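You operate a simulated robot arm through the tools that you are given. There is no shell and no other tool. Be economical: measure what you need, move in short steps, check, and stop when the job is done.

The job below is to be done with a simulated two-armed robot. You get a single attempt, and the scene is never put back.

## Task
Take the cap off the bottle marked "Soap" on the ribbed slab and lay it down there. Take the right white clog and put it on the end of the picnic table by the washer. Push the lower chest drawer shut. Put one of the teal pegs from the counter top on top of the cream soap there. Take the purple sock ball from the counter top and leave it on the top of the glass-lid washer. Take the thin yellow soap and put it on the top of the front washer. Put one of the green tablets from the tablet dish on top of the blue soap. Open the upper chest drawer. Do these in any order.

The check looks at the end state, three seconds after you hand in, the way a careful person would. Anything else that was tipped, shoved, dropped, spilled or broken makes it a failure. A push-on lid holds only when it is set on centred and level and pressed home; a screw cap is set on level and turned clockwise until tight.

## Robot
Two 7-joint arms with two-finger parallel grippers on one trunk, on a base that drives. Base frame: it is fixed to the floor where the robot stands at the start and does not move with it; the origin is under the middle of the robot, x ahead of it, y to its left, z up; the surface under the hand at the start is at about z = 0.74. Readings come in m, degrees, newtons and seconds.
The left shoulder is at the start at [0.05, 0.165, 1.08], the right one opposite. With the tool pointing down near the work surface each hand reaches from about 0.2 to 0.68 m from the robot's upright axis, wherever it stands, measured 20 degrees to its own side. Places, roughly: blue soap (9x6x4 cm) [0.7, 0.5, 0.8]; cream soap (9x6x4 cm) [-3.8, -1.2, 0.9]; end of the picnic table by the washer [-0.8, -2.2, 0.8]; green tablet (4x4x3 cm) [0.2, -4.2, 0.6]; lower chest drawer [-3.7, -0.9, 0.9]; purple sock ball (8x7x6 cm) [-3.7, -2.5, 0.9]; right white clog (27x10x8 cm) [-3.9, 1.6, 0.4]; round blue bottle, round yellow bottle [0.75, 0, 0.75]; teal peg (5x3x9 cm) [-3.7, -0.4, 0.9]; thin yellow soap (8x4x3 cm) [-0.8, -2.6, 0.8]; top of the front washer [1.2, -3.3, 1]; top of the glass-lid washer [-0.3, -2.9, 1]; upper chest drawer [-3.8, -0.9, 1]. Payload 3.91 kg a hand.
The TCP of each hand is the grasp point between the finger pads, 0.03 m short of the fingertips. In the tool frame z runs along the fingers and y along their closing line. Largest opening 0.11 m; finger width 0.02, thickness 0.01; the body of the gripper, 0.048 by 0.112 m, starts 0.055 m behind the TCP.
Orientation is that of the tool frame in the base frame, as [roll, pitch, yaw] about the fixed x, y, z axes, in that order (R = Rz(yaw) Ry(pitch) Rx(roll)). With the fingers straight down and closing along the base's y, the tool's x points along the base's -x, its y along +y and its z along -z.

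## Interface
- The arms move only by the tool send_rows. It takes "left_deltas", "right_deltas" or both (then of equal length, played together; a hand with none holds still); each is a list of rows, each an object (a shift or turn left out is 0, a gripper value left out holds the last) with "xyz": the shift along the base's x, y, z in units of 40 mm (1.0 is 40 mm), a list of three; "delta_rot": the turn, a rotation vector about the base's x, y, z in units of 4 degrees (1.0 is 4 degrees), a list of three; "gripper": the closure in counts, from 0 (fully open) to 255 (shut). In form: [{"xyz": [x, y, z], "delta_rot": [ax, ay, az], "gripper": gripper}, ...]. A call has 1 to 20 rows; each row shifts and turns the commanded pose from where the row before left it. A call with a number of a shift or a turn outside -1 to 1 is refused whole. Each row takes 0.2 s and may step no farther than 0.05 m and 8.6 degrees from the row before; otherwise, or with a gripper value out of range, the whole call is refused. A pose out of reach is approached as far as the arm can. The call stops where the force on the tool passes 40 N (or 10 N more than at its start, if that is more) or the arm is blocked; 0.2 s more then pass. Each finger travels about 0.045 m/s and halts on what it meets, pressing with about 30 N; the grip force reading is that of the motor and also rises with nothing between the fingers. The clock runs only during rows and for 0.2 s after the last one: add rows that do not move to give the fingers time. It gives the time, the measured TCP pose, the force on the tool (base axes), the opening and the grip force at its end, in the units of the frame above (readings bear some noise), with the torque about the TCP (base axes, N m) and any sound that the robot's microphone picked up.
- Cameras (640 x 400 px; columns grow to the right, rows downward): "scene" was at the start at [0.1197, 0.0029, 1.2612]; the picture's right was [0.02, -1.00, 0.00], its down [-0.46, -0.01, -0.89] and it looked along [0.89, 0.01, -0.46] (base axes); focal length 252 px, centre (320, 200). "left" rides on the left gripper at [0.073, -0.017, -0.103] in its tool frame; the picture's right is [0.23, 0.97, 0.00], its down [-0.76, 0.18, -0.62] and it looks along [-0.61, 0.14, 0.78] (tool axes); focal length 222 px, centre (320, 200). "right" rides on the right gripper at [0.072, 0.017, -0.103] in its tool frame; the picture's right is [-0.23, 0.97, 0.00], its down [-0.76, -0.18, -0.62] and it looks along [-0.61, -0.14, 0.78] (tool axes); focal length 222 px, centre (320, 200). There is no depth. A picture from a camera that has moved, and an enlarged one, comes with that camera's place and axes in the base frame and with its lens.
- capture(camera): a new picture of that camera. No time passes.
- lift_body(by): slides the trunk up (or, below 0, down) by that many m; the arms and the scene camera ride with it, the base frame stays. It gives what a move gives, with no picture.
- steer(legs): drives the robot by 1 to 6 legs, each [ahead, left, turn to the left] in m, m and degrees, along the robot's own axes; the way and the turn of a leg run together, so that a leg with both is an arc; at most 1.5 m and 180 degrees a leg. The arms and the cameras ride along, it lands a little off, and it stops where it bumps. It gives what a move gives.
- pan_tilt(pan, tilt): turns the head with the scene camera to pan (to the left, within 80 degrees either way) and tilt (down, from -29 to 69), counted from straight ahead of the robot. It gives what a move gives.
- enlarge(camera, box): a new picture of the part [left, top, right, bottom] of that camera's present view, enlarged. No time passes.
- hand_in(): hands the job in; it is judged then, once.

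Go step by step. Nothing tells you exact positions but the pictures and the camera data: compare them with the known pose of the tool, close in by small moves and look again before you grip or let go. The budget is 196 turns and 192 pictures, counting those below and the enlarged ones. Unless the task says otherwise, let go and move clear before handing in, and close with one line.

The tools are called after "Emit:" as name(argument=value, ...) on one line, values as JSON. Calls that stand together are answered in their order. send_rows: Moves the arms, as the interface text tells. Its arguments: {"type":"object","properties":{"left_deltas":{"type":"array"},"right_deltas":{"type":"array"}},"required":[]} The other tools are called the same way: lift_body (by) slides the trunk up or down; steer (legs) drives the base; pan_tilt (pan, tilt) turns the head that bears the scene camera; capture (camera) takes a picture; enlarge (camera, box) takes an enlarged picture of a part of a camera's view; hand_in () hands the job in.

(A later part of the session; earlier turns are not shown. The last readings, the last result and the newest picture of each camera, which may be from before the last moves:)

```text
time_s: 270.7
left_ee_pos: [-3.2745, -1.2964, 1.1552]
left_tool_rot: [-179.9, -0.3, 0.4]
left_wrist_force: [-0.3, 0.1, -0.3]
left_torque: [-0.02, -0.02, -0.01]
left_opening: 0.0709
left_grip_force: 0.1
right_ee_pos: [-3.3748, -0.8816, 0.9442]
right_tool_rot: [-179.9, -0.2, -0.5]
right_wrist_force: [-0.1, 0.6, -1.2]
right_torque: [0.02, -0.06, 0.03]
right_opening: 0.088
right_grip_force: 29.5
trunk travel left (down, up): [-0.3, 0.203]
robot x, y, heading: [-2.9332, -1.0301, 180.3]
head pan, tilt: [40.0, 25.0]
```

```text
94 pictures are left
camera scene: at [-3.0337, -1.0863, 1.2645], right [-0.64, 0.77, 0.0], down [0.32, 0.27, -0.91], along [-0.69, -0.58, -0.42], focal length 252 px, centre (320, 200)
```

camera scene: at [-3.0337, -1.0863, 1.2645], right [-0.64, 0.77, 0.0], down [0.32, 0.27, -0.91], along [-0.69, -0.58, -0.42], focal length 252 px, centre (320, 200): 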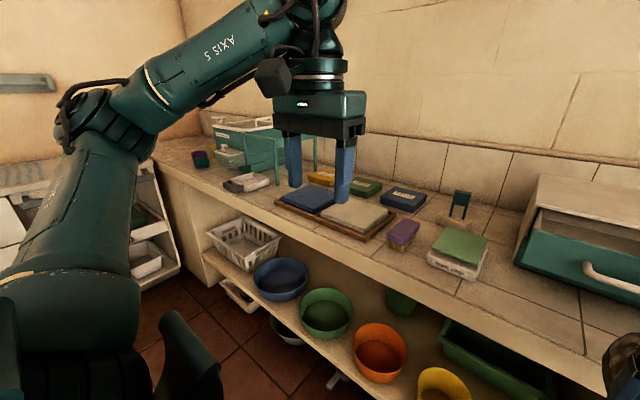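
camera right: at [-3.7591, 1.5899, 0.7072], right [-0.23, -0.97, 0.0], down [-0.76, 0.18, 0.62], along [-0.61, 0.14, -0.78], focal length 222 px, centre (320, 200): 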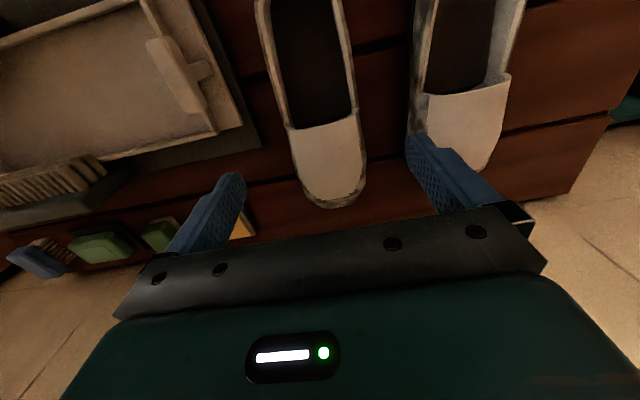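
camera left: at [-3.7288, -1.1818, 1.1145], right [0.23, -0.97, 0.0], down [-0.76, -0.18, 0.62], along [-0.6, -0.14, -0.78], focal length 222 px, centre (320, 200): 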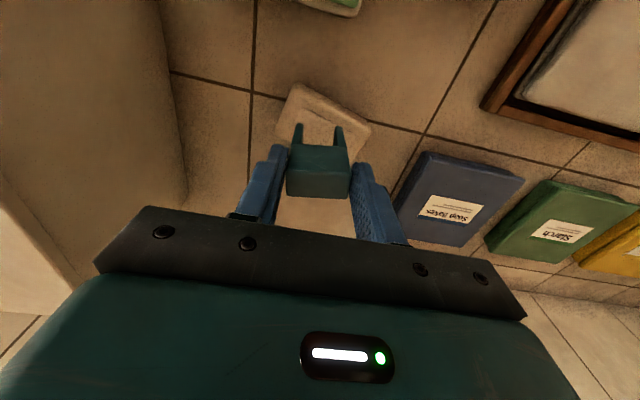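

The sock sits near the counter's left end. I'll strafe left toward it.

Emit:
steer(legs=[[0, 1.2, 0]])

Emit:
capture(camera="scene")

```text
time_s: 281.6
left_ee_pos: [-3.2743, -2.5097, 1.1547]
left_tool_rot: [-179.9, -0.2, 0.5]
left_wrist_force: [0.5, -0.7, -0.6]
left_torque: [-0.04, 0.01, 0.04]
left_opening: 0.0712
left_grip_force: 0.1
right_ee_pos: [-3.3753, -2.096, 0.9434]
right_tool_rot: [-180.0, -0.1, -0.2]
right_wrist_force: [-0.2, 0.8, -1.7]
right_torque: [0.01, -0.08, -0.01]
right_opening: 0.0878
right_grip_force: 30.1
trunk travel left (down, up): [-0.3, 0.203]
robot x, y, heading: [-2.9339, -2.2409, -180.1]
head pan, tilt: [40.0, 25.0]
```

```text
93 pictures are left
camera scene: at [-3.033, -2.2996, 1.2645], right [-0.64, 0.77, 0.0], down [0.32, 0.27, -0.91], along [-0.69, -0.58, -0.42], focal length 252 px, centre (320, 200)
```

scene: 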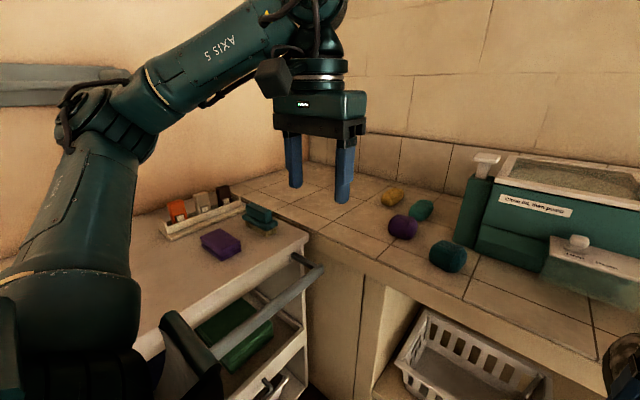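

The purple sock ball is at about (-3.66, -2.515). I'll raise the clog well clear, move in, and bring the left hand above the ball.

Emit:
send_rows(right_deltas=[{"xyz": [0, 0, 1]}, {"xyz": [0, 0, 1]}, {"xyz": [0, 0, 1]}, {"xyz": [0, 0, 1]}, {"xyz": [0, 0, 1]}], left_deltas=[{"gripper": 0}, {}, {}, {}, {}])

Emit:
steer(legs=[[0.2, 0, 0]])

Emit:
send_rows(left_deltas=[{"xyz": [-0.9, 0, 0]}, {"xyz": [-0.9, 0, 0]}, {"xyz": [-0.9, 0, 0]}, {"xyz": [-0.9, 0, 0]}, {"xyz": [-0.8, 0, -0.8]}, {"xyz": [0, 0, -1]}])

Emit:
capture(camera="left")

Emit:
capture(camera="scene")

```text
time_s: 282.8
left_ee_pos: [-3.2729, -2.5102, 1.1557]
left_tool_rot: [-179.9, -0.3, 0.5]
left_wrist_force: [0.0, -0.6, 0.0]
left_torque: [-0.05, 0.0, -0.01]
left_opening: 0.11
left_grip_force: 0.0
right_ee_pos: [-3.3747, -2.0953, 1.1426]
right_tool_rot: [-179.9, -0.1, -0.3]
right_wrist_force: [-0.6, 0.1, -1.8]
right_torque: [-0.01, -0.05, 0.03]
right_opening: 0.0877
right_grip_force: 30.4
trunk travel left (down, up): [-0.3, 0.203]
robot x, y, heading: [-2.9345, -2.243, -179.7]
head pan, tilt: [40.0, 25.0]
```

```text
time_s: 284.4
left_ee_pos: [-3.4753, -2.5079, 1.1546]
left_tool_rot: [-179.9, -0.2, 0.2]
left_wrist_force: [-0.3, 0.0, -0.3]
left_torque: [-0.02, 0.0, 0.0]
left_opening: 0.1098
left_grip_force: 0.0
right_ee_pos: [-3.5745, -2.0939, 1.143]
right_tool_rot: [180.0, 0.0, -0.6]
right_wrist_force: [0.6, -0.3, -2.1]
right_torque: [0.04, -0.08, 0.01]
right_opening: 0.0879
right_grip_force: 30.3
trunk travel left (down, up): [-0.3, 0.203]
robot x, y, heading: [-3.1263, -2.2448, 179.7]
head pan, tilt: [40.0, 25.0]
```

```text
time_s: 285.8
left_ee_pos: [-3.6515, -2.511, 1.0848]
left_tool_rot: [-179.9, -0.1, 0.4]
left_wrist_force: [-0.4, -0.4, 0.6]
left_torque: [-0.01, -0.02, 0.0]
left_opening: 0.11
left_grip_force: 0.0
right_ee_pos: [-3.5748, -2.0939, 1.1425]
right_tool_rot: [-179.9, -0.1, -0.4]
right_wrist_force: [-0.1, -0.5, -1.7]
right_torque: [-0.02, -0.09, -0.03]
right_opening: 0.0881
right_grip_force: 29.8
trunk travel left (down, up): [-0.3, 0.203]
robot x, y, heading: [-3.1315, -2.2448, 179.9]
head pan, tilt: [40.0, 25.0]
```

```text
92 pictures are left
camera left: at [-3.5793, -2.4935, 1.1889], right [0.23, -0.97, 0.0], down [-0.76, -0.18, 0.62], along [-0.6, -0.14, -0.78], focal length 222 px, centre (320, 200)
```

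left: 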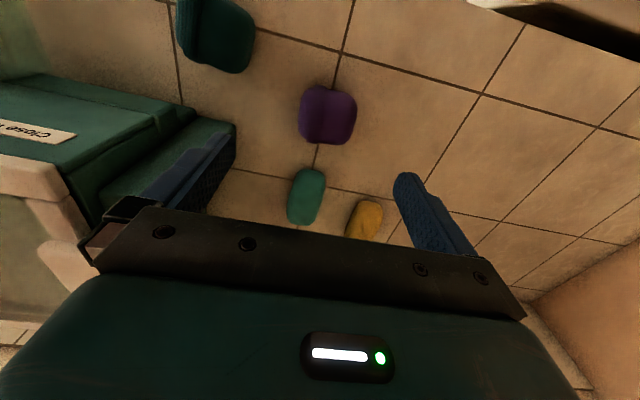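

```text
91 pictures are left
camera scene: at [-3.2334, -2.2996, 1.2645], right [-0.64, 0.77, 0.0], down [0.32, 0.27, -0.91], along [-0.69, -0.58, -0.42], focal length 252 px, centre (320, 200)
```

scene: 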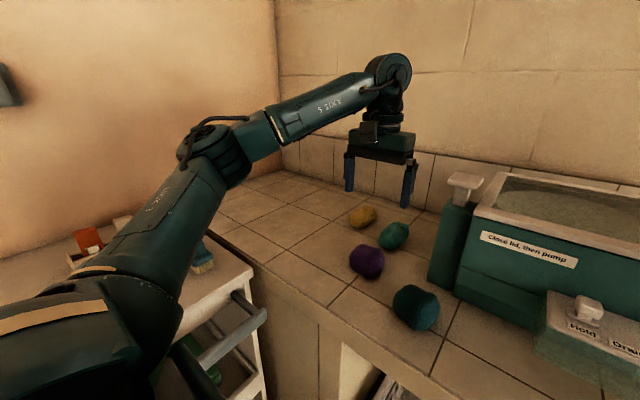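

The ball centre is about (-3.668, -2.523). I'll centre, lower and grip it.

Emit:
send_rows(left_deltas=[{"xyz": [-0.4, -0.3, -0.6]}, {"xyz": [0, 0, -1]}, {"xyz": [0, 0, -1]}, {"xyz": [0, 0, -1]}, {}])

Emit:
capture(camera="left")

```text
time_s: 287.0
left_ee_pos: [-3.6663, -2.5195, 0.9392]
left_tool_rot: [-179.9, -0.2, 0.2]
left_wrist_force: [-0.2, 0.0, -0.1]
left_torque: [-0.01, 0.01, 0.01]
left_opening: 0.1101
left_grip_force: 0.0
right_ee_pos: [-3.5747, -2.0934, 1.1434]
right_tool_rot: [-180.0, -0.1, -0.5]
right_wrist_force: [0.7, -1.0, -1.9]
right_torque: [-0.01, -0.08, 0.0]
right_opening: 0.088
right_grip_force: 29.0
trunk travel left (down, up): [-0.3, 0.203]
robot x, y, heading: [-3.1322, -2.2425, 179.8]
head pan, tilt: [40.0, 25.0]
```

```text
90 pictures are left
camera left: at [-3.5945, -2.503, 1.0429], right [0.23, -0.97, 0.0], down [-0.76, -0.18, 0.62], along [-0.6, -0.14, -0.78], focal length 222 px, centre (320, 200)
```

left: 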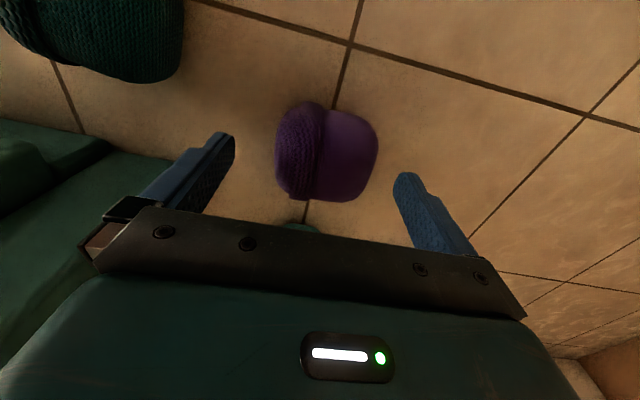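

Emit:
send_rows(left_deltas=[{"xyz": [0, -0.1, -0.6]}, {"xyz": [0, 0, -0.55]}, {"gripper": 255}, {}, {}, {}, {}, {"xyz": [0, 0, 0.5]}, {"xyz": [0, 0, 1]}])

Emit:
capture(camera="left")

```text
time_s: 289.0
left_ee_pos: [-3.6665, -2.5236, 0.9547]
left_tool_rot: [-179.9, -0.2, 0.4]
left_wrist_force: [-0.4, 0.3, 0.2]
left_torque: [-0.02, 0.0, 0.01]
left_opening: 0.0742
left_grip_force: 30.5
right_ee_pos: [-3.5734, -2.0942, 1.142]
right_tool_rot: [180.0, 0.0, -0.4]
right_wrist_force: [-0.1, 0.1, -2.2]
right_torque: [0.02, -0.1, 0.02]
right_opening: 0.088
right_grip_force: 30.2
trunk travel left (down, up): [-0.3, 0.203]
robot x, y, heading: [-3.1303, -2.2403, 179.9]
head pan, tilt: [40.0, 25.0]
```

```text
89 pictures are left
camera left: at [-3.5954, -2.5072, 1.0579], right [0.23, -0.97, 0.0], down [-0.76, -0.18, 0.62], along [-0.6, -0.14, -0.79], focal length 222 px, centre (320, 200)
```

left: 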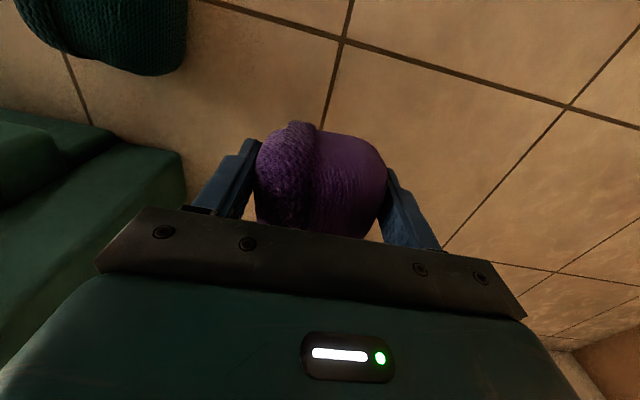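

The sock ball is held. I'll lift it, back away and turn around to view the picnic table and washer.

Emit:
send_rows(left_deltas=[{"xyz": [0, 0, 1]}, {"xyz": [0, 0, 1]}, {"xyz": [0, 0, 1]}, {"xyz": [0, 0, 1]}, {"xyz": [1, 0, 0.3]}, {"xyz": [1, 0, 0]}, {"xyz": [1, 0, 0]}, {"xyz": [1, 0, 0]}, {"xyz": [1, 0, 0]}], right_deltas=[{}, {}, {}, {}, {"xyz": [1, 0, 0]}, {"xyz": [1, 0, 0]}, {}, {}, {}])

Emit:
steer(legs=[[-0.45, 0, 0], [0, 0, -120]])

Emit:
pan_tilt(pan=-60, tilt=18)

Emit:
capture(camera="scene")

```text
time_s: 291.0
left_ee_pos: [-3.4667, -2.5236, 1.1269]
left_tool_rot: [-179.8, -0.3, 0.3]
left_wrist_force: [0.3, -0.3, -1.6]
left_torque: [-0.02, 0.0, 0.02]
left_opening: 0.0741
left_grip_force: 29.9
right_ee_pos: [-3.4927, -2.0948, 1.1432]
right_tool_rot: [180.0, 0.0, -0.6]
right_wrist_force: [0.6, -0.6, -1.5]
right_torque: [-0.01, -0.08, 0.03]
right_opening: 0.0879
right_grip_force: 29.9
trunk travel left (down, up): [-0.3, 0.203]
robot x, y, heading: [-3.1313, -2.2418, 179.9]
head pan, tilt: [40.0, 25.0]
```

```text
time_s: 298.8
left_ee_pos: [-2.7501, -1.8108, 1.1271]
left_tool_rot: [-180.0, -0.3, -120.6]
left_wrist_force: [0.3, 0.5, -0.2]
left_torque: [0.03, 0.0, 0.0]
left_opening: 0.0742
left_grip_force: 29.8
right_ee_pos: [-2.3678, -2.0091, 1.1439]
right_tool_rot: [180.0, -0.1, -121.4]
right_wrist_force: [-0.3, -0.1, -2.1]
right_torque: [-0.09, 0.05, 0.0]
right_opening: 0.0874
right_grip_force: 30.4
trunk travel left (down, up): [-0.3, 0.203]
robot x, y, heading: [-2.685, -2.2455, 59.0]
head pan, tilt: [40.0, 25.0]
```

```text
time_s: 300.5
left_ee_pos: [-2.7506, -1.8108, 1.125]
left_tool_rot: [-179.8, -0.3, -120.5]
left_wrist_force: [-0.6, -0.6, 0.3]
left_torque: [-0.01, 0.05, -0.03]
left_opening: 0.0742
left_grip_force: 30.3
right_ee_pos: [-2.3685, -2.0085, 1.1442]
right_tool_rot: [-180.0, -0.2, -121.4]
right_wrist_force: [-0.2, 0.0, -2.7]
right_torque: [-0.05, 0.04, 0.03]
right_opening: 0.0877
right_grip_force: 30.1
trunk travel left (down, up): [-0.3, 0.203]
robot x, y, heading: [-2.6824, -2.2437, 59.0]
head pan, tilt: [-60.0, 18.0]
```

```text
88 pictures are left
camera scene: at [-2.5732, -2.218, 1.2758], right [-0.02, -1.0, 0.0], down [-0.31, 0.01, -0.95], along [0.95, -0.02, -0.31], focal length 252 px, centre (320, 200)
```

scene: 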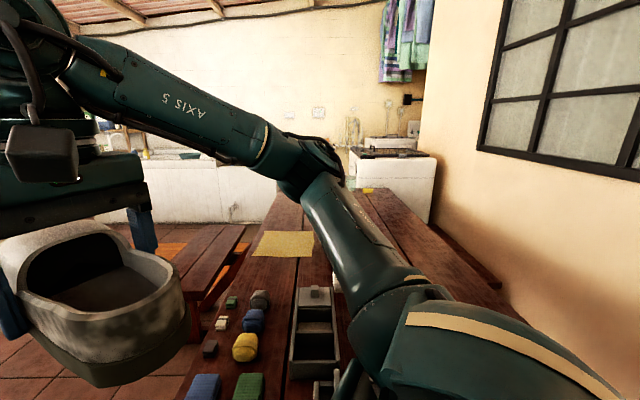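

The picnic table runs along x, with the washer at its far east end. I'll go round: north, east along the clear corridor, then south to the table's east end.

Emit:
steer(legs=[[0, 0, 31], [0, 0.12, 0], [1.42, 0, 0], [0, 0, -90], [1.2, 0, 0], [1.25, 0, 0]])

Emit:
pan_tilt(pan=-60, tilt=25)

Emit:
capture(camera="scene")

```text
time_s: 326.0
left_ee_pos: [-0.0035, -0.5011, 1.1265]
left_tool_rot: [-179.8, -0.4, 179.6]
left_wrist_force: [-0.5, 0.2, -0.4]
left_torque: [0.0, 0.03, 0.0]
left_opening: 0.0738
left_grip_force: 30.5
right_ee_pos: [0.0178, -0.9302, 1.1441]
right_tool_rot: [180.0, -0.1, 178.8]
right_wrist_force: [-0.1, 0.3, -2.3]
right_torque: [-0.02, 0.09, 0.01]
right_opening: 0.0877
right_grip_force: 30.2
trunk travel left (down, up): [-0.3, 0.203]
robot x, y, heading: [-0.3402, -0.7776, -0.9]
head pan, tilt: [-60.0, 18.0]
```

```text
time_s: 326.6
left_ee_pos: [-0.0028, -0.5001, 1.126]
left_tool_rot: [-179.9, -0.2, 179.4]
left_wrist_force: [-0.2, 0.3, -0.7]
left_torque: [0.02, -0.01, 0.01]
left_opening: 0.0737
left_grip_force: 29.7
right_ee_pos: [0.0185, -0.9294, 1.1438]
right_tool_rot: [179.9, -0.1, 178.8]
right_wrist_force: [0.8, -0.2, -1.9]
right_torque: [-0.02, 0.03, 0.0]
right_opening: 0.0877
right_grip_force: 29.9
trunk travel left (down, up): [-0.3, 0.203]
robot x, y, heading: [-0.3407, -0.7785, -0.9]
head pan, tilt: [-60.0, 25.0]
```

```text
87 pictures are left
camera scene: at [-0.2684, -0.8567, 1.2645], right [-0.87, -0.49, 0.0], down [-0.21, 0.37, -0.91], along [0.44, -0.79, -0.42], focal length 252 px, centre (320, 200)
```

scene: 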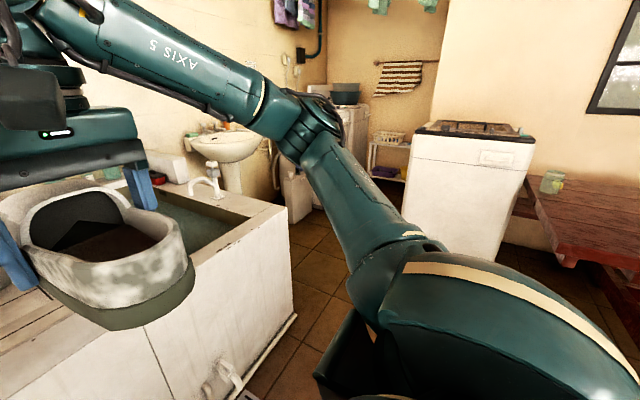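

The way south is clear. I'll strafe there and turn to face the washer.

Emit:
steer(legs=[[0, -0.85, 0], [0, 0, -90]])

Emit:
pan_tilt(pan=-15, tilt=30)

Emit:
capture(camera="scene")

```text
time_s: 338.3
left_ee_pos: [-0.0831, -1.9686, 1.126]
left_tool_rot: [-179.8, -0.3, 89.7]
left_wrist_force: [-0.1, -0.3, 0.0]
left_torque: [0.0, -0.02, -0.01]
left_opening: 0.0738
left_grip_force: 29.7
right_ee_pos: [-0.5119, -1.9903, 1.1436]
right_tool_rot: [-179.9, -0.1, 88.9]
right_wrist_force: [0.1, 0.5, -2.2]
right_torque: [0.07, 0.01, -0.04]
right_opening: 0.0874
right_grip_force: 29.9
trunk travel left (down, up): [-0.3, 0.203]
robot x, y, heading: [-0.3607, -1.6307, -91.0]
head pan, tilt: [-60.0, 25.0]
```

```text
time_s: 339.4
left_ee_pos: [-0.0822, -1.969, 1.1257]
left_tool_rot: [-179.9, -0.4, 89.6]
left_wrist_force: [0.2, 0.2, -0.5]
left_torque: [0.01, 0.03, 0.01]
left_opening: 0.0738
left_grip_force: 29.4
right_ee_pos: [-0.5113, -1.9903, 1.1432]
right_tool_rot: [-179.9, -0.1, 88.8]
right_wrist_force: [-0.3, 0.6, -2.7]
right_torque: [0.05, -0.02, -0.03]
right_opening: 0.0876
right_grip_force: 29.8
trunk travel left (down, up): [-0.3, 0.203]
robot x, y, heading: [-0.3581, -1.6299, -90.8]
head pan, tilt: [-15.0, 30.0]
```

```text
86 pictures are left
camera scene: at [-0.3865, -1.7451, 1.2565], right [-0.96, 0.27, 0.0], down [0.14, 0.48, -0.87], along [-0.24, -0.83, -0.5], focal length 252 px, centre (320, 200)
```

scene: 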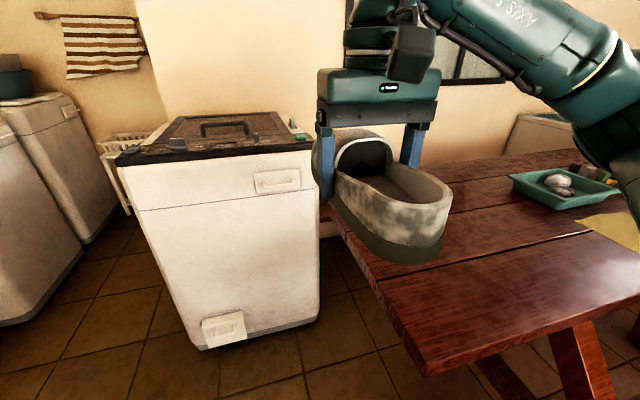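

I see the table end at x about -0.62 and the washer top at about (-0.3, -2.85). I'll move ahead a little and bring the clog over the table end.

Emit:
steer(legs=[[0.1, 0, 0]])

Emit:
send_rows(right_deltas=[{"xyz": [-0.9, -0.1, 0]}, {"xyz": [-0.9, -0.1, 0]}, {"xyz": [-0.9, -0.1, 0]}, {"xyz": [-0.9, -0.1, 0]}, {"xyz": [-0.9, -0.1, 0]}, {"xyz": [-0.9, -0.1, 0]}, {"xyz": [-0.9, -0.1, 0]}, {"xyz": [0, 0, -1]}, {"xyz": [0, 0, -1]}, {"xyz": [0, 0, -1]}, {}])

Emit:
pan_tilt(pan=-40, tilt=35)

Emit:
capture(camera="scene")

Emit:
capture(camera="right")

```text
time_s: 340.6
left_ee_pos: [-0.084, -2.0686, 1.128]
left_tool_rot: [-179.9, -0.4, 89.5]
left_wrist_force: [0.1, -0.5, 0.1]
left_torque: [0.0, -0.01, -0.01]
left_opening: 0.0737
left_grip_force: 29.9
right_ee_pos: [-0.5153, -2.089, 1.1431]
right_tool_rot: [180.0, -0.1, 88.7]
right_wrist_force: [-0.3, -0.1, -2.0]
right_torque: [0.07, -0.01, -0.02]
right_opening: 0.0872
right_grip_force: 30.2
trunk travel left (down, up): [-0.3, 0.203]
robot x, y, heading: [-0.3647, -1.7299, -90.6]
head pan, tilt: [-15.0, 30.0]
```

```text
time_s: 343.0
left_ee_pos: [-0.0845, -2.0679, 1.1263]
left_tool_rot: [-179.9, -0.4, 89.5]
left_wrist_force: [-0.6, 0.4, -0.4]
left_torque: [-0.01, -0.02, 0.01]
left_opening: 0.0737
left_grip_force: 29.9
right_ee_pos: [-0.769, -2.1159, 1.0237]
right_tool_rot: [-180.0, -0.1, 88.7]
right_wrist_force: [0.4, 0.3, -2.3]
right_torque: [0.08, -0.02, -0.02]
right_opening: 0.087
right_grip_force: 30.5
trunk travel left (down, up): [-0.3, 0.203]
robot x, y, heading: [-0.3602, -1.7258, -91.0]
head pan, tilt: [-15.0, 30.0]
```

```text
time_s: 343.9
left_ee_pos: [-0.0857, -2.0681, 1.127]
left_tool_rot: [-179.9, -0.4, 89.4]
left_wrist_force: [0.7, 0.9, -0.6]
left_torque: [-0.02, -0.04, -0.02]
left_opening: 0.0737
left_grip_force: 29.7
right_ee_pos: [-0.7671, -2.1156, 1.0237]
right_tool_rot: [180.0, -0.2, 88.7]
right_wrist_force: [-0.8, 0.1, -2.1]
right_torque: [0.07, -0.02, 0.04]
right_opening: 0.087
right_grip_force: 29.9
trunk travel left (down, up): [-0.3, 0.203]
robot x, y, heading: [-0.3619, -1.7296, -90.8]
head pan, tilt: [-40.0, 35.0]
```

```text
85 pictures are left
camera scene: at [-0.4211, -1.824, 1.2487], right [-0.76, 0.65, 0.0], down [0.38, 0.43, -0.82], along [-0.54, -0.62, -0.57], focal length 252 px, centre (320, 200)
```

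scene: 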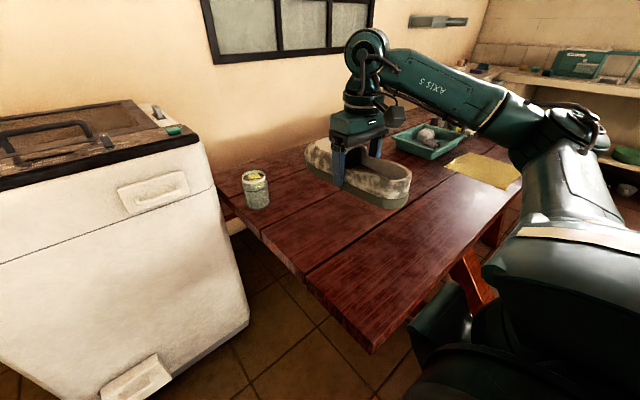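

```text
84 pictures are left
camera right: at [-0.748, -2.0438, 1.1274], right [0.97, -0.25, 0.0], down [-0.2, -0.76, 0.62], along [-0.16, -0.6, -0.78], focal length 222 px, centre (320, 200)
```

right: 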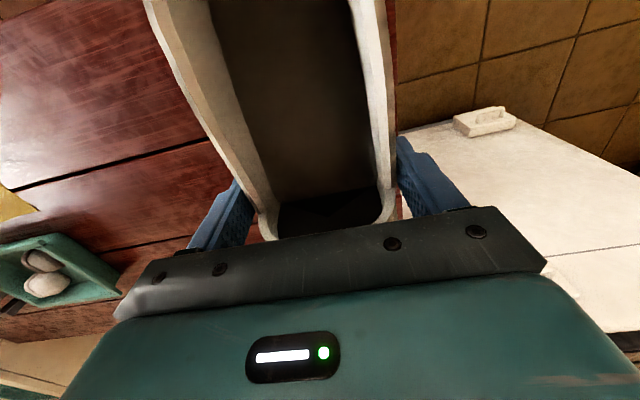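

Clog is over the table end. A jar with something yellow stands nearby on the table; I'll inspect that later. Lowering the clog now.

Emit:
send_rows(right_deltas=[{"xyz": [-0.2, -0.6, -0.5]}, {"xyz": [0, -0.6, -0.8]}, {"xyz": [0, 0, -1]}, {"xyz": [0, 0, -1]}, {"xyz": [0, 0, -0.4]}, {}])

Emit:
enlarge(camera="scene", box=[220, 110, 460, 260])

```text
time_s: 345.3
left_ee_pos: [-0.0854, -2.0692, 1.1265]
left_tool_rot: [-179.8, -0.3, 89.4]
left_wrist_force: [0.4, 0.2, -0.6]
left_torque: [0.02, 0.0, 0.0]
left_opening: 0.074
left_grip_force: 30.7
right_ee_pos: [-0.7745, -2.1633, 0.8771]
right_tool_rot: [-180.0, 0.0, 88.7]
right_wrist_force: [0.1, -0.2, -1.9]
right_torque: [0.07, -0.02, -0.02]
right_opening: 0.0872
right_grip_force: 29.8
trunk travel left (down, up): [-0.3, 0.203]
robot x, y, heading: [-0.3581, -1.73, -90.8]
head pan, tilt: [-40.0, 35.0]
```

```text
2.67 times, centred on (340, 185) of scene
camera zoom: at [-0.4211, -1.8239, 1.2487], right [-0.76, 0.66, 0.0], down [0.38, 0.43, -0.82], along [-0.54, -0.62, -0.57], focal length 673 px, centre (267, 240)
```

zoom: 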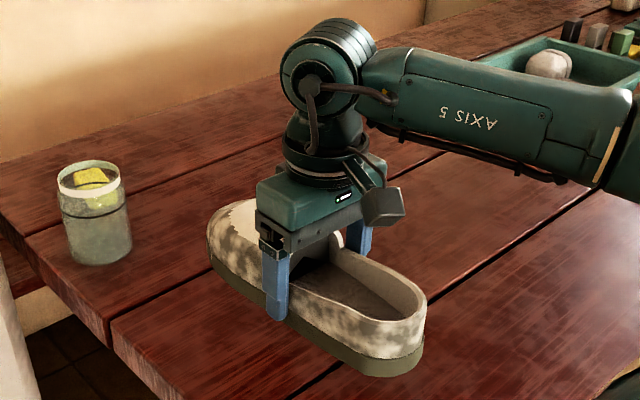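

The thin yellow soap stands inside that glass. I'll finish lowering the clog first.

Emit:
send_rows(right_deltas=[{"xyz": [0, 0, -0.3]}, {"xyz": [0, 0, -0.25]}, {"xyz": [0, 0, -0.15]}, {}])

```text
time_s: 346.3
left_ee_pos: [-0.0835, -2.0686, 1.1273]
left_tool_rot: [-179.9, -0.3, 89.5]
left_wrist_force: [-0.7, -0.8, -0.4]
left_torque: [-0.02, 0.02, 0.01]
left_opening: 0.0739
left_grip_force: 29.8
right_ee_pos: [-0.7749, -2.1638, 0.8462]
right_tool_rot: [-180.0, 0.0, 88.8]
right_wrist_force: [-0.4, 0.3, -1.9]
right_torque: [0.08, -0.03, -0.01]
right_opening: 0.0874
right_grip_force: 30.1
trunk travel left (down, up): [-0.3, 0.203]
robot x, y, heading: [-0.3557, -1.7301, -90.9]
head pan, tilt: [-40.0, 35.0]
```

Emit:
send_rows(right_deltas=[{"xyz": [0, 0, -0.1]}, {"xyz": [0, 0, -0.1]}, {"xyz": [0, 0, -0.1]}, {}])

Emit:
enlarge(camera="scene", box=[220, 110, 460, 260])

```text
time_s: 347.3
left_ee_pos: [-0.0839, -2.0691, 1.1273]
left_tool_rot: [-179.9, -0.2, 89.5]
left_wrist_force: [-0.4, -0.2, -0.2]
left_torque: [0.01, -0.01, 0.04]
left_opening: 0.0738
left_grip_force: 30.1
right_ee_pos: [-0.7747, -2.1646, 0.8353]
right_tool_rot: [-180.0, -0.1, 88.6]
right_wrist_force: [0.5, 0.6, -1.9]
right_torque: [0.1, -0.06, 0.0]
right_opening: 0.0872
right_grip_force: 29.8
trunk travel left (down, up): [-0.3, 0.203]
robot x, y, heading: [-0.3632, -1.7316, -90.8]
head pan, tilt: [-40.0, 35.0]
```

```text
2.67 times, centred on (340, 185) of scene
camera zoom: at [-0.4211, -1.824, 1.2487], right [-0.76, 0.66, 0.0], down [0.38, 0.43, -0.82], along [-0.54, -0.62, -0.57], focal length 673 px, centre (267, 240)
```

zoom: 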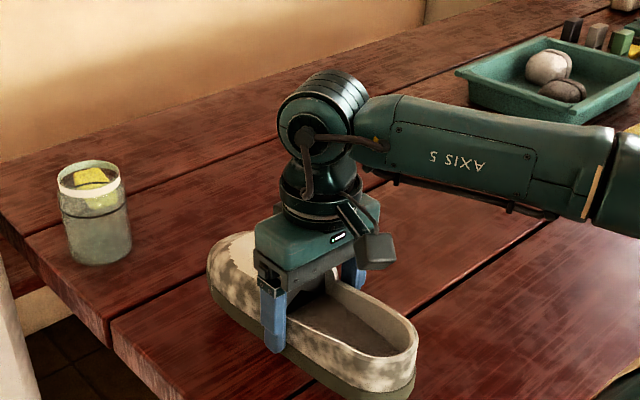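

Emit:
send_rows(right_deltas=[{"xyz": [0, 0, -0.1]}, {"xyz": [0, 0, -0.1]}, {"xyz": [0, 0, -0.1]}, {"xyz": [0, 0, -0.1]}, {}])

```text
time_s: 348.5
left_ee_pos: [-0.0839, -2.0671, 1.1271]
left_tool_rot: [-180.0, -0.3, 89.4]
left_wrist_force: [0.6, 0.0, 0.2]
left_torque: [0.0, 0.01, 0.0]
left_opening: 0.0737
left_grip_force: 29.8
right_ee_pos: [-0.7738, -2.1655, 0.8192]
right_tool_rot: [-180.0, -0.1, 88.7]
right_wrist_force: [-0.5, 1.2, -1.6]
right_torque: [0.07, -0.03, -0.01]
right_opening: 0.087
right_grip_force: 29.8
trunk travel left (down, up): [-0.3, 0.203]
robot x, y, heading: [-0.3613, -1.7266, -90.5]
head pan, tilt: [-40.0, 35.0]
```

Emit:
send_rows(right_deltas=[{"xyz": [0, 0, -0.1]}, {"xyz": [0, 0, -0.1]}, {"xyz": [0, 0, -0.1]}, {}])

Emit:
enlarge(camera="scene", box=[220, 110, 460, 260])

```text
time_s: 349.5
left_ee_pos: [-0.0844, -2.0689, 1.1264]
left_tool_rot: [-179.9, -0.2, 89.5]
left_wrist_force: [0.4, -0.4, -0.6]
left_torque: [0.03, -0.01, 0.02]
left_opening: 0.0738
left_grip_force: 29.9
right_ee_pos: [-0.7731, -2.1652, 0.8074]
right_tool_rot: [-179.9, 0.0, 88.6]
right_wrist_force: [-0.2, 0.5, -2.0]
right_torque: [0.08, -0.05, -0.03]
right_opening: 0.0872
right_grip_force: 30.2
trunk travel left (down, up): [-0.3, 0.203]
robot x, y, heading: [-0.3569, -1.7289, -90.8]
head pan, tilt: [-40.0, 35.0]
```

```text
2.67 times, centred on (340, 185) of scene
camera zoom: at [-0.4211, -1.824, 1.2487], right [-0.76, 0.66, 0.0], down [0.38, 0.43, -0.82], along [-0.54, -0.62, -0.57], focal length 673 px, centre (267, 240)
```

zoom: 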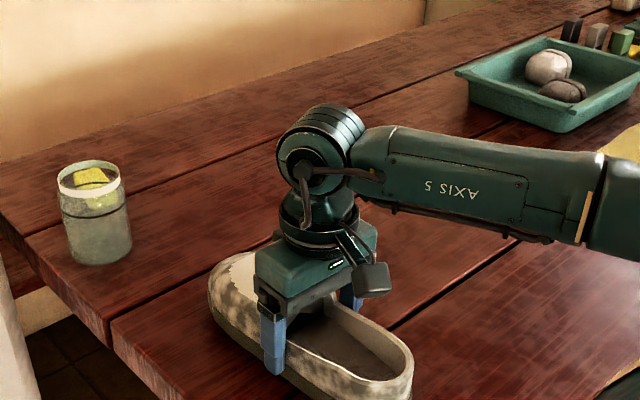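

Emit:
send_rows(right_deltas=[{"xyz": [0, 0, -0.08]}, {"xyz": [0, 0, -0.08]}, {"xyz": [0, 0, -0.08]}, {"xyz": [0, 0, -0.08]}, {}])

```text
time_s: 350.7
left_ee_pos: [-0.0854, -2.0681, 1.1264]
left_tool_rot: [-179.9, -0.3, 89.6]
left_wrist_force: [-1.1, -0.3, -0.1]
left_torque: [-0.01, -0.03, 0.0]
left_opening: 0.0739
left_grip_force: 29.7
right_ee_pos: [-0.7743, -2.1641, 0.7948]
right_tool_rot: [179.9, -0.1, 88.7]
right_wrist_force: [0.6, 0.4, -1.9]
right_torque: [0.04, 0.02, -0.02]
right_opening: 0.0872
right_grip_force: 29.9
trunk travel left (down, up): [-0.3, 0.203]
robot x, y, heading: [-0.3627, -1.7312, -90.8]
head pan, tilt: [-40.0, 35.0]
```

Emit:
send_rows(right_deltas=[{"xyz": [0, 0, -0.08]}, {"xyz": [0, 0, -0.08]}, {"xyz": [0, 0, -0.08]}, {"xyz": [0, 0, -0.08]}, {}])

Emit:
enlarge(camera="scene", box=[240, 150, 400, 280])

```text
time_s: 351.9
left_ee_pos: [-0.0843, -2.0666, 1.1262]
left_tool_rot: [-179.8, -0.1, 89.5]
left_wrist_force: [0.1, -0.9, -0.5]
left_torque: [-0.01, 0.02, 0.01]
left_opening: 0.0739
left_grip_force: 30.3
right_ee_pos: [-0.7747, -2.1626, 0.7856]
right_tool_rot: [-180.0, 0.2, 88.6]
right_wrist_force: [-2.3, -0.5, 26.3]
right_torque: [-0.24, 0.14, -0.02]
right_opening: 0.0877
right_grip_force: 29.3
trunk travel left (down, up): [-0.3, 0.203]
robot x, y, heading: [-0.3616, -1.7254, -91.0]
head pan, tilt: [-40.0, 35.0]
```

```text
3.08 times, centred on (320, 215) of scene
camera zoom: at [-0.4195, -1.8221, 1.2491], right [-0.76, 0.66, 0.0], down [0.37, 0.43, -0.82], along [-0.54, -0.62, -0.57], focal length 776 px, centre (320, 154)
```

zoom: 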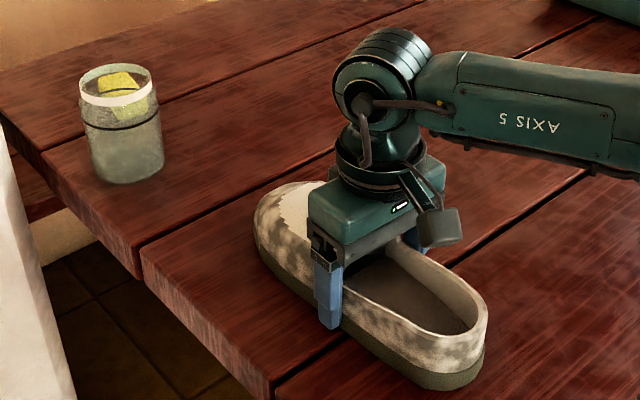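

Contact. I'll release the clog and rise straight up.

Emit:
send_rows(right_deltas=[{"xyz": [0, 0, 0.06]}, {"gripper": 10}, {}, {}, {}, {"xyz": [0, 0, 0.5]}, {"xyz": [0, 0, 1]}, {"xyz": [0, 0, 1]}, {"xyz": [0, 0, 1]}, {"xyz": [0, 0, 1]}, {"xyz": [0, 0, 1]}, {"xyz": [0, 0, 1]}, {"xyz": [0, 0, 1]}])

Emit:
capture(camera="scene")

Emit:
enlarge(camera="scene", box=[220, 150, 300, 220])

```text
time_s: 354.7
left_ee_pos: [-0.0841, -2.069, 1.1266]
left_tool_rot: [-179.9, -0.3, 89.4]
left_wrist_force: [-1.0, -0.3, 0.0]
left_torque: [0.0, 0.0, -0.02]
left_opening: 0.0736
left_grip_force: 30.1
right_ee_pos: [-0.7752, -2.1616, 1.0829]
right_tool_rot: [179.9, -0.1, 88.6]
right_wrist_force: [-0.5, 0.0, 0.2]
right_torque: [0.01, -0.01, -0.02]
right_opening: 0.1055
right_grip_force: 0.0
trunk travel left (down, up): [-0.3, 0.203]
robot x, y, heading: [-0.3619, -1.7274, -91.1]
head pan, tilt: [-40.0, 35.0]
```

```text
79 pictures are left
camera scene: at [-0.4206, -1.8235, 1.2488], right [-0.76, 0.66, 0.0], down [0.38, 0.43, -0.82], along [-0.54, -0.62, -0.57], focal length 252 px, centre (320, 200)
```

scene: 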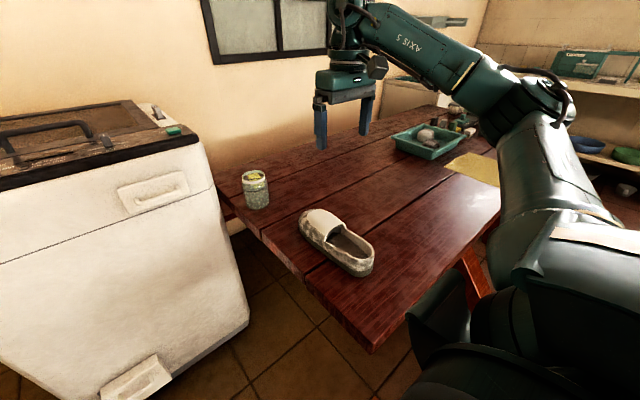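

```text
5.71 times, centred on (260, 185) of scene
camera zoom: at [-0.4206, -1.8235, 1.2488], right [-0.76, 0.66, 0.0], down [0.38, 0.43, -0.82], along [-0.54, -0.62, -0.57], focal length 1441 px, centre (663, 286)
```

zoom: 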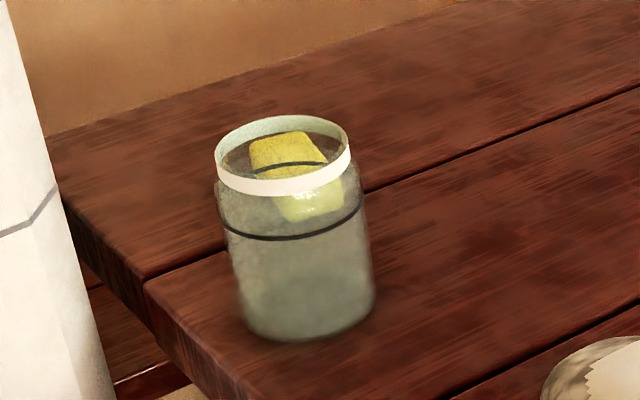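

The clog rests on the table end. The yellow soap stands inside the glass, so I'll study that after the sock. I'll move up to the washer now.

Emit:
send_rows(right_deltas=[{"xyz": [0.5, 0.5, 0.8]}, {"xyz": [0.5, 0.5, 0.8]}, {"xyz": [0.5, 0.8, 0]}, {"xyz": [0.5, 0.8, 0]}], left_deltas=[{"xyz": [0, 0, 0.8]}, {}, {}, {}])

Emit:
steer(legs=[[0, 0.14, 0], [0.43, 0, 0]])

Emit:
pan_tilt(pan=0, tilt=33)

Emit:
capture(camera="scene")

```text
time_s: 355.7
left_ee_pos: [-0.0839, -2.0675, 1.1583]
left_tool_rot: [-179.9, -0.2, 89.5]
left_wrist_force: [0.7, 0.5, -0.9]
left_torque: [0.03, 0.03, -0.01]
left_opening: 0.0737
left_grip_force: 30.1
right_ee_pos: [-0.6935, -2.0587, 1.1492]
right_tool_rot: [180.0, -0.1, 88.7]
right_wrist_force: [0.0, -0.2, 0.3]
right_torque: [0.01, 0.05, 0.03]
right_opening: 0.1056
right_grip_force: 0.0
trunk travel left (down, up): [-0.3, 0.203]
robot x, y, heading: [-0.361, -1.7328, -90.9]
head pan, tilt: [-40.0, 35.0]
```

```text
time_s: 359.8
left_ee_pos: [0.0462, -2.5015, 1.1585]
left_tool_rot: [-179.9, -0.3, 89.3]
left_wrist_force: [-0.5, -0.7, -0.5]
left_torque: [0.04, -0.01, -0.03]
left_opening: 0.0738
left_grip_force: 30.2
right_ee_pos: [-0.5639, -2.4947, 1.1485]
right_tool_rot: [-179.9, -0.1, 88.4]
right_wrist_force: [0.9, 0.4, -0.2]
right_torque: [0.01, -0.01, -0.01]
right_opening: 0.1057
right_grip_force: 0.0
trunk travel left (down, up): [-0.3, 0.203]
robot x, y, heading: [-0.2278, -2.1629, -91.3]
head pan, tilt: [-40.0, 35.0]
```

```text
time_s: 360.9
left_ee_pos: [0.047, -2.5027, 1.1582]
left_tool_rot: [-179.8, -0.2, 89.3]
left_wrist_force: [-0.2, 0.3, -0.9]
left_torque: [-0.01, 0.01, -0.01]
left_opening: 0.0738
left_grip_force: 30.1
right_ee_pos: [-0.5644, -2.4933, 1.1494]
right_tool_rot: [180.0, 0.0, 88.4]
right_wrist_force: [0.2, -0.1, -0.2]
right_torque: [-0.01, -0.02, 0.01]
right_opening: 0.1058
right_grip_force: 0.0
trunk travel left (down, up): [-0.3, 0.203]
robot x, y, heading: [-0.2299, -2.1634, -91.0]
head pan, tilt: [0.0, 33.0]
```

```text
77 pictures are left
camera scene: at [-0.2326, -2.2803, 1.2518], right [-1.0, 0.02, 0.0], down [0.01, 0.54, -0.84], along [-0.02, -0.84, -0.54], focal length 252 px, centre (320, 200)
```

scene: 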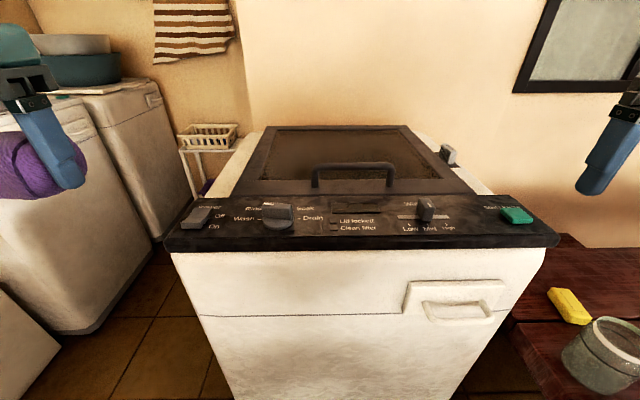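

Good news: the yellow soap lies on the table beside the glass, not in it. For the sock, I'll move in 6 cm and carry it over the left part of the glass lid.

Emit:
steer(legs=[[0.06, 0, 0]])

Emit:
send_rows(left_deltas=[{"xyz": [-0.6, -0.8, 0]}, {"xyz": [-0.6, -0.8, 0]}, {"xyz": [-0.6, -0.8, 0]}, {"xyz": [-0.6, -0.8, 0]}, {"xyz": [-0.6, -0.8, 0]}, {"xyz": [-0.6, -0.8, 0]}, {"xyz": [-0.6, -0.8, 0]}, {"xyz": [-0.6, -0.8, 0]}, {"xyz": [0, -0.8, 0]}, {"xyz": [0, 0, -0.7]}, {}])

Emit:
capture(camera="scene")

Emit:
capture(camera="left")

```text
time_s: 361.7
left_ee_pos: [0.0495, -2.5091, 1.159]
left_tool_rot: [-179.9, -0.1, 89.5]
left_wrist_force: [0.7, -0.1, -0.7]
left_torque: [0.02, 0.01, -0.01]
left_opening: 0.0738
left_grip_force: 30.2
right_ee_pos: [-0.56, -2.5037, 1.1491]
right_tool_rot: [179.9, 0.0, 88.7]
right_wrist_force: [0.9, 0.4, 0.6]
right_torque: [-0.03, -0.03, 0.0]
right_opening: 0.1057
right_grip_force: 0.1
trunk travel left (down, up): [-0.3, 0.203]
robot x, y, heading: [-0.2287, -2.1721, -90.7]
head pan, tilt: [0.0, 33.0]
stopped in leg 1: the robot was blocked; the commanded pose is now the measured one
```

```text
time_s: 364.1
left_ee_pos: [-0.1385, -2.7591, 1.1211]
left_tool_rot: [-179.9, -0.3, 89.5]
left_wrist_force: [0.0, -0.6, -0.8]
left_torque: [0.0, 0.03, -0.01]
left_opening: 0.0736
left_grip_force: 30.0
left hand out of reach, approached as far as the arm can: row 8, 9
right_ee_pos: [-0.5607, -2.5038, 1.1495]
right_tool_rot: [180.0, 0.1, 88.8]
right_wrist_force: [-0.3, 0.4, 0.1]
right_torque: [-0.06, 0.04, -0.01]
right_opening: 0.1058
right_grip_force: 0.1
trunk travel left (down, up): [-0.3, 0.203]
robot x, y, heading: [-0.2275, -2.1741, -90.7]
head pan, tilt: [0.0, 33.0]
```

```text
76 pictures are left
camera scene: at [-0.2315, -2.289, 1.2519], right [-1.0, 0.01, 0.0], down [0.01, 0.54, -0.84], along [-0.01, -0.84, -0.54], focal length 252 px, centre (320, 200)
```

scene: 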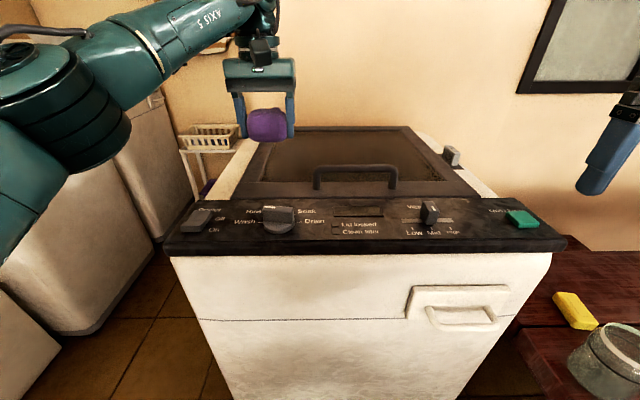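

```text
75 pictures are left
camera left: at [-0.1556, -2.6869, 1.2246], right [0.98, 0.22, 0.0], down [0.17, -0.76, 0.62], along [0.13, -0.61, -0.78], focal length 222 px, centre (320, 200)
```

left: 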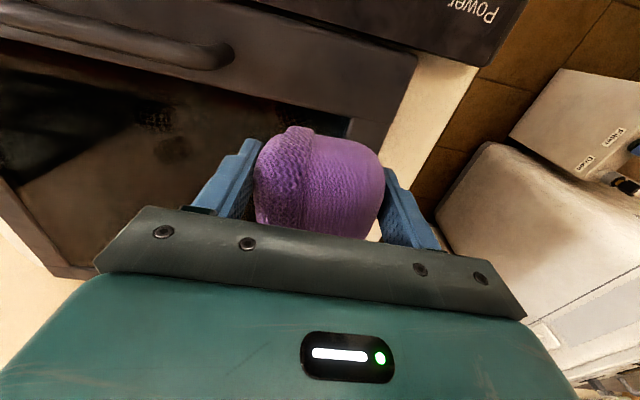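

The base touched the washer front, so this is as close as it gets. I'll lower a bit, where reach is better, and shift to about (-0.165, -2.80).

Emit:
send_rows(left_deltas=[{"xyz": [-0.65, 0, -0.6]}, {"xyz": [0, -0.6, -0.3]}, {"xyz": [0, -0.6, 0]}, {}])

Emit:
capture(camera="scene")

```text
time_s: 365.1
left_ee_pos: [-0.1604, -2.7827, 1.081]
left_tool_rot: [-179.9, 0.0, 89.5]
left_wrist_force: [0.7, -0.2, 0.7]
left_torque: [-0.01, -0.02, 0.01]
left_opening: 0.074
left_grip_force: 30.0
left hand out of reach, approached as far as the arm can: row 3
right_ee_pos: [-0.5613, -2.5042, 1.149]
right_tool_rot: [179.9, -0.1, 88.9]
right_wrist_force: [-0.7, -0.9, -0.7]
right_torque: [0.03, -0.02, 0.01]
right_opening: 0.1056
right_grip_force: 0.0
trunk travel left (down, up): [-0.3, 0.203]
robot x, y, heading: [-0.2266, -2.174, -90.9]
head pan, tilt: [0.0, 33.0]
```

```text
74 pictures are left
camera scene: at [-0.2315, -2.2891, 1.2518], right [-1.0, 0.01, 0.0], down [0.01, 0.54, -0.84], along [-0.01, -0.84, -0.54], focal length 252 px, centre (320, 200)
```

scene: 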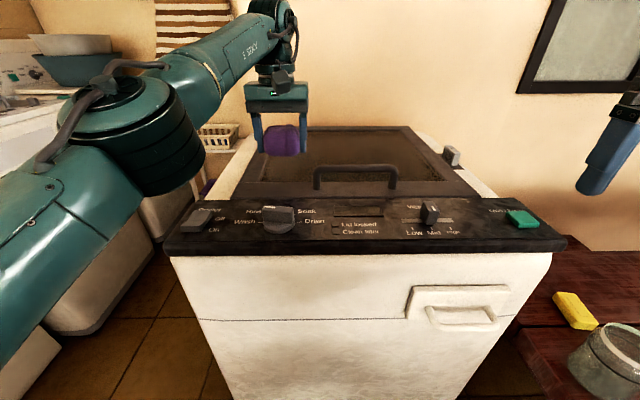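

Good spot on the lid. I'll lower until the sock touches.

Emit:
send_rows(left_deltas=[{"xyz": [0, 0, -0.3]}, {"xyz": [0, 0, -0.2]}, {"xyz": [0, 0, -0.15]}, {"xyz": [0, 0, -0.15]}, {}])

Emit:
enlarge(camera="scene", box=[200, 80, 400, 220])

```text
time_s: 366.3
left_ee_pos: [-0.1582, -2.7825, 1.0493]
left_tool_rot: [-179.8, -0.2, 89.6]
left_wrist_force: [1.2, -0.6, 0.3]
left_torque: [-0.01, 0.0, 0.02]
left_opening: 0.0739
left_grip_force: 29.8
right_ee_pos: [-0.5611, -2.5044, 1.1491]
right_tool_rot: [179.9, 0.1, 88.8]
right_wrist_force: [-0.6, 0.0, 0.4]
right_torque: [0.0, 0.01, -0.01]
right_opening: 0.1059
right_grip_force: 0.0
trunk travel left (down, up): [-0.3, 0.203]
robot x, y, heading: [-0.2277, -2.1707, -90.9]
head pan, tilt: [0.0, 33.0]
```

```text
2.86 times, centred on (300, 150) of scene
camera zoom: at [-0.2314, -2.289, 1.2518], right [-1.0, 0.01, 0.0], down [0.01, 0.54, -0.84], along [-0.01, -0.84, -0.54], focal length 721 px, centre (377, 343)
```

zoom: 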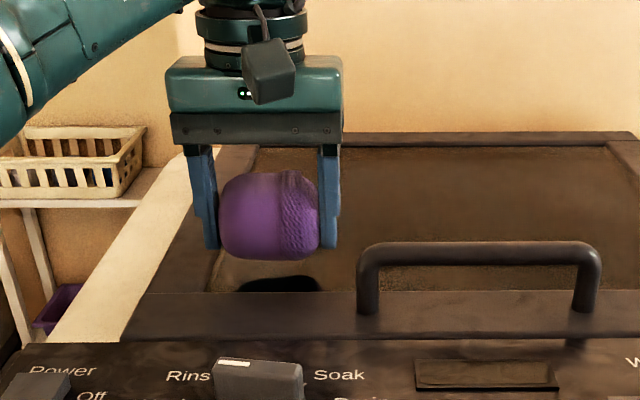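

Still a few centimetres above. Continuing down.

Emit:
send_rows(left_deltas=[{"xyz": [0, 0, -0.3]}, {"xyz": [0, 0, -0.25]}, {"xyz": [0, 0, -0.15]}, {"xyz": [0, 0, -0.15]}, {"xyz": [0, 0, -0.1]}, {}])

Emit:
enlarge(camera="scene", box=[200, 80, 400, 220])

```text
time_s: 367.2
left_ee_pos: [-0.1588, -2.782, 1.0251]
left_tool_rot: [-179.7, 0.8, 89.5]
left_wrist_force: [-0.4, 5.1, 13.6]
left_torque: [0.34, 0.06, -0.03]
left_opening: 0.0745
left_grip_force: 29.6
right_ee_pos: [-0.5605, -2.5026, 1.1492]
right_tool_rot: [179.9, 0.1, 88.7]
right_wrist_force: [0.2, -0.4, 0.2]
right_torque: [0.03, -0.01, 0.01]
right_opening: 0.1056
right_grip_force: 0.0
trunk travel left (down, up): [-0.3, 0.203]
robot x, y, heading: [-0.2325, -2.166, -90.7]
head pan, tilt: [0.0, 33.0]
stopped in row 4 (left hand): the force on the tool passed its limit at 44 N (the readings are from after the stop); the commanded pose is now the measured one
```

```text
2.86 times, centred on (300, 150) of scene
camera zoom: at [-0.2312, -2.287, 1.2518], right [-1.0, 0.01, 0.0], down [0.01, 0.54, -0.84], along [-0.01, -0.84, -0.54], focal length 721 px, centre (377, 343)
```

zoom: 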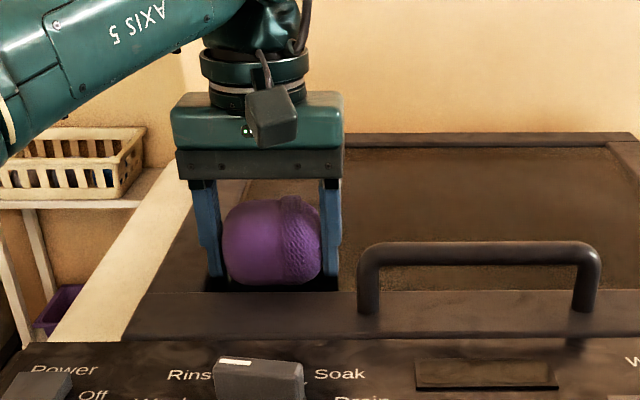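

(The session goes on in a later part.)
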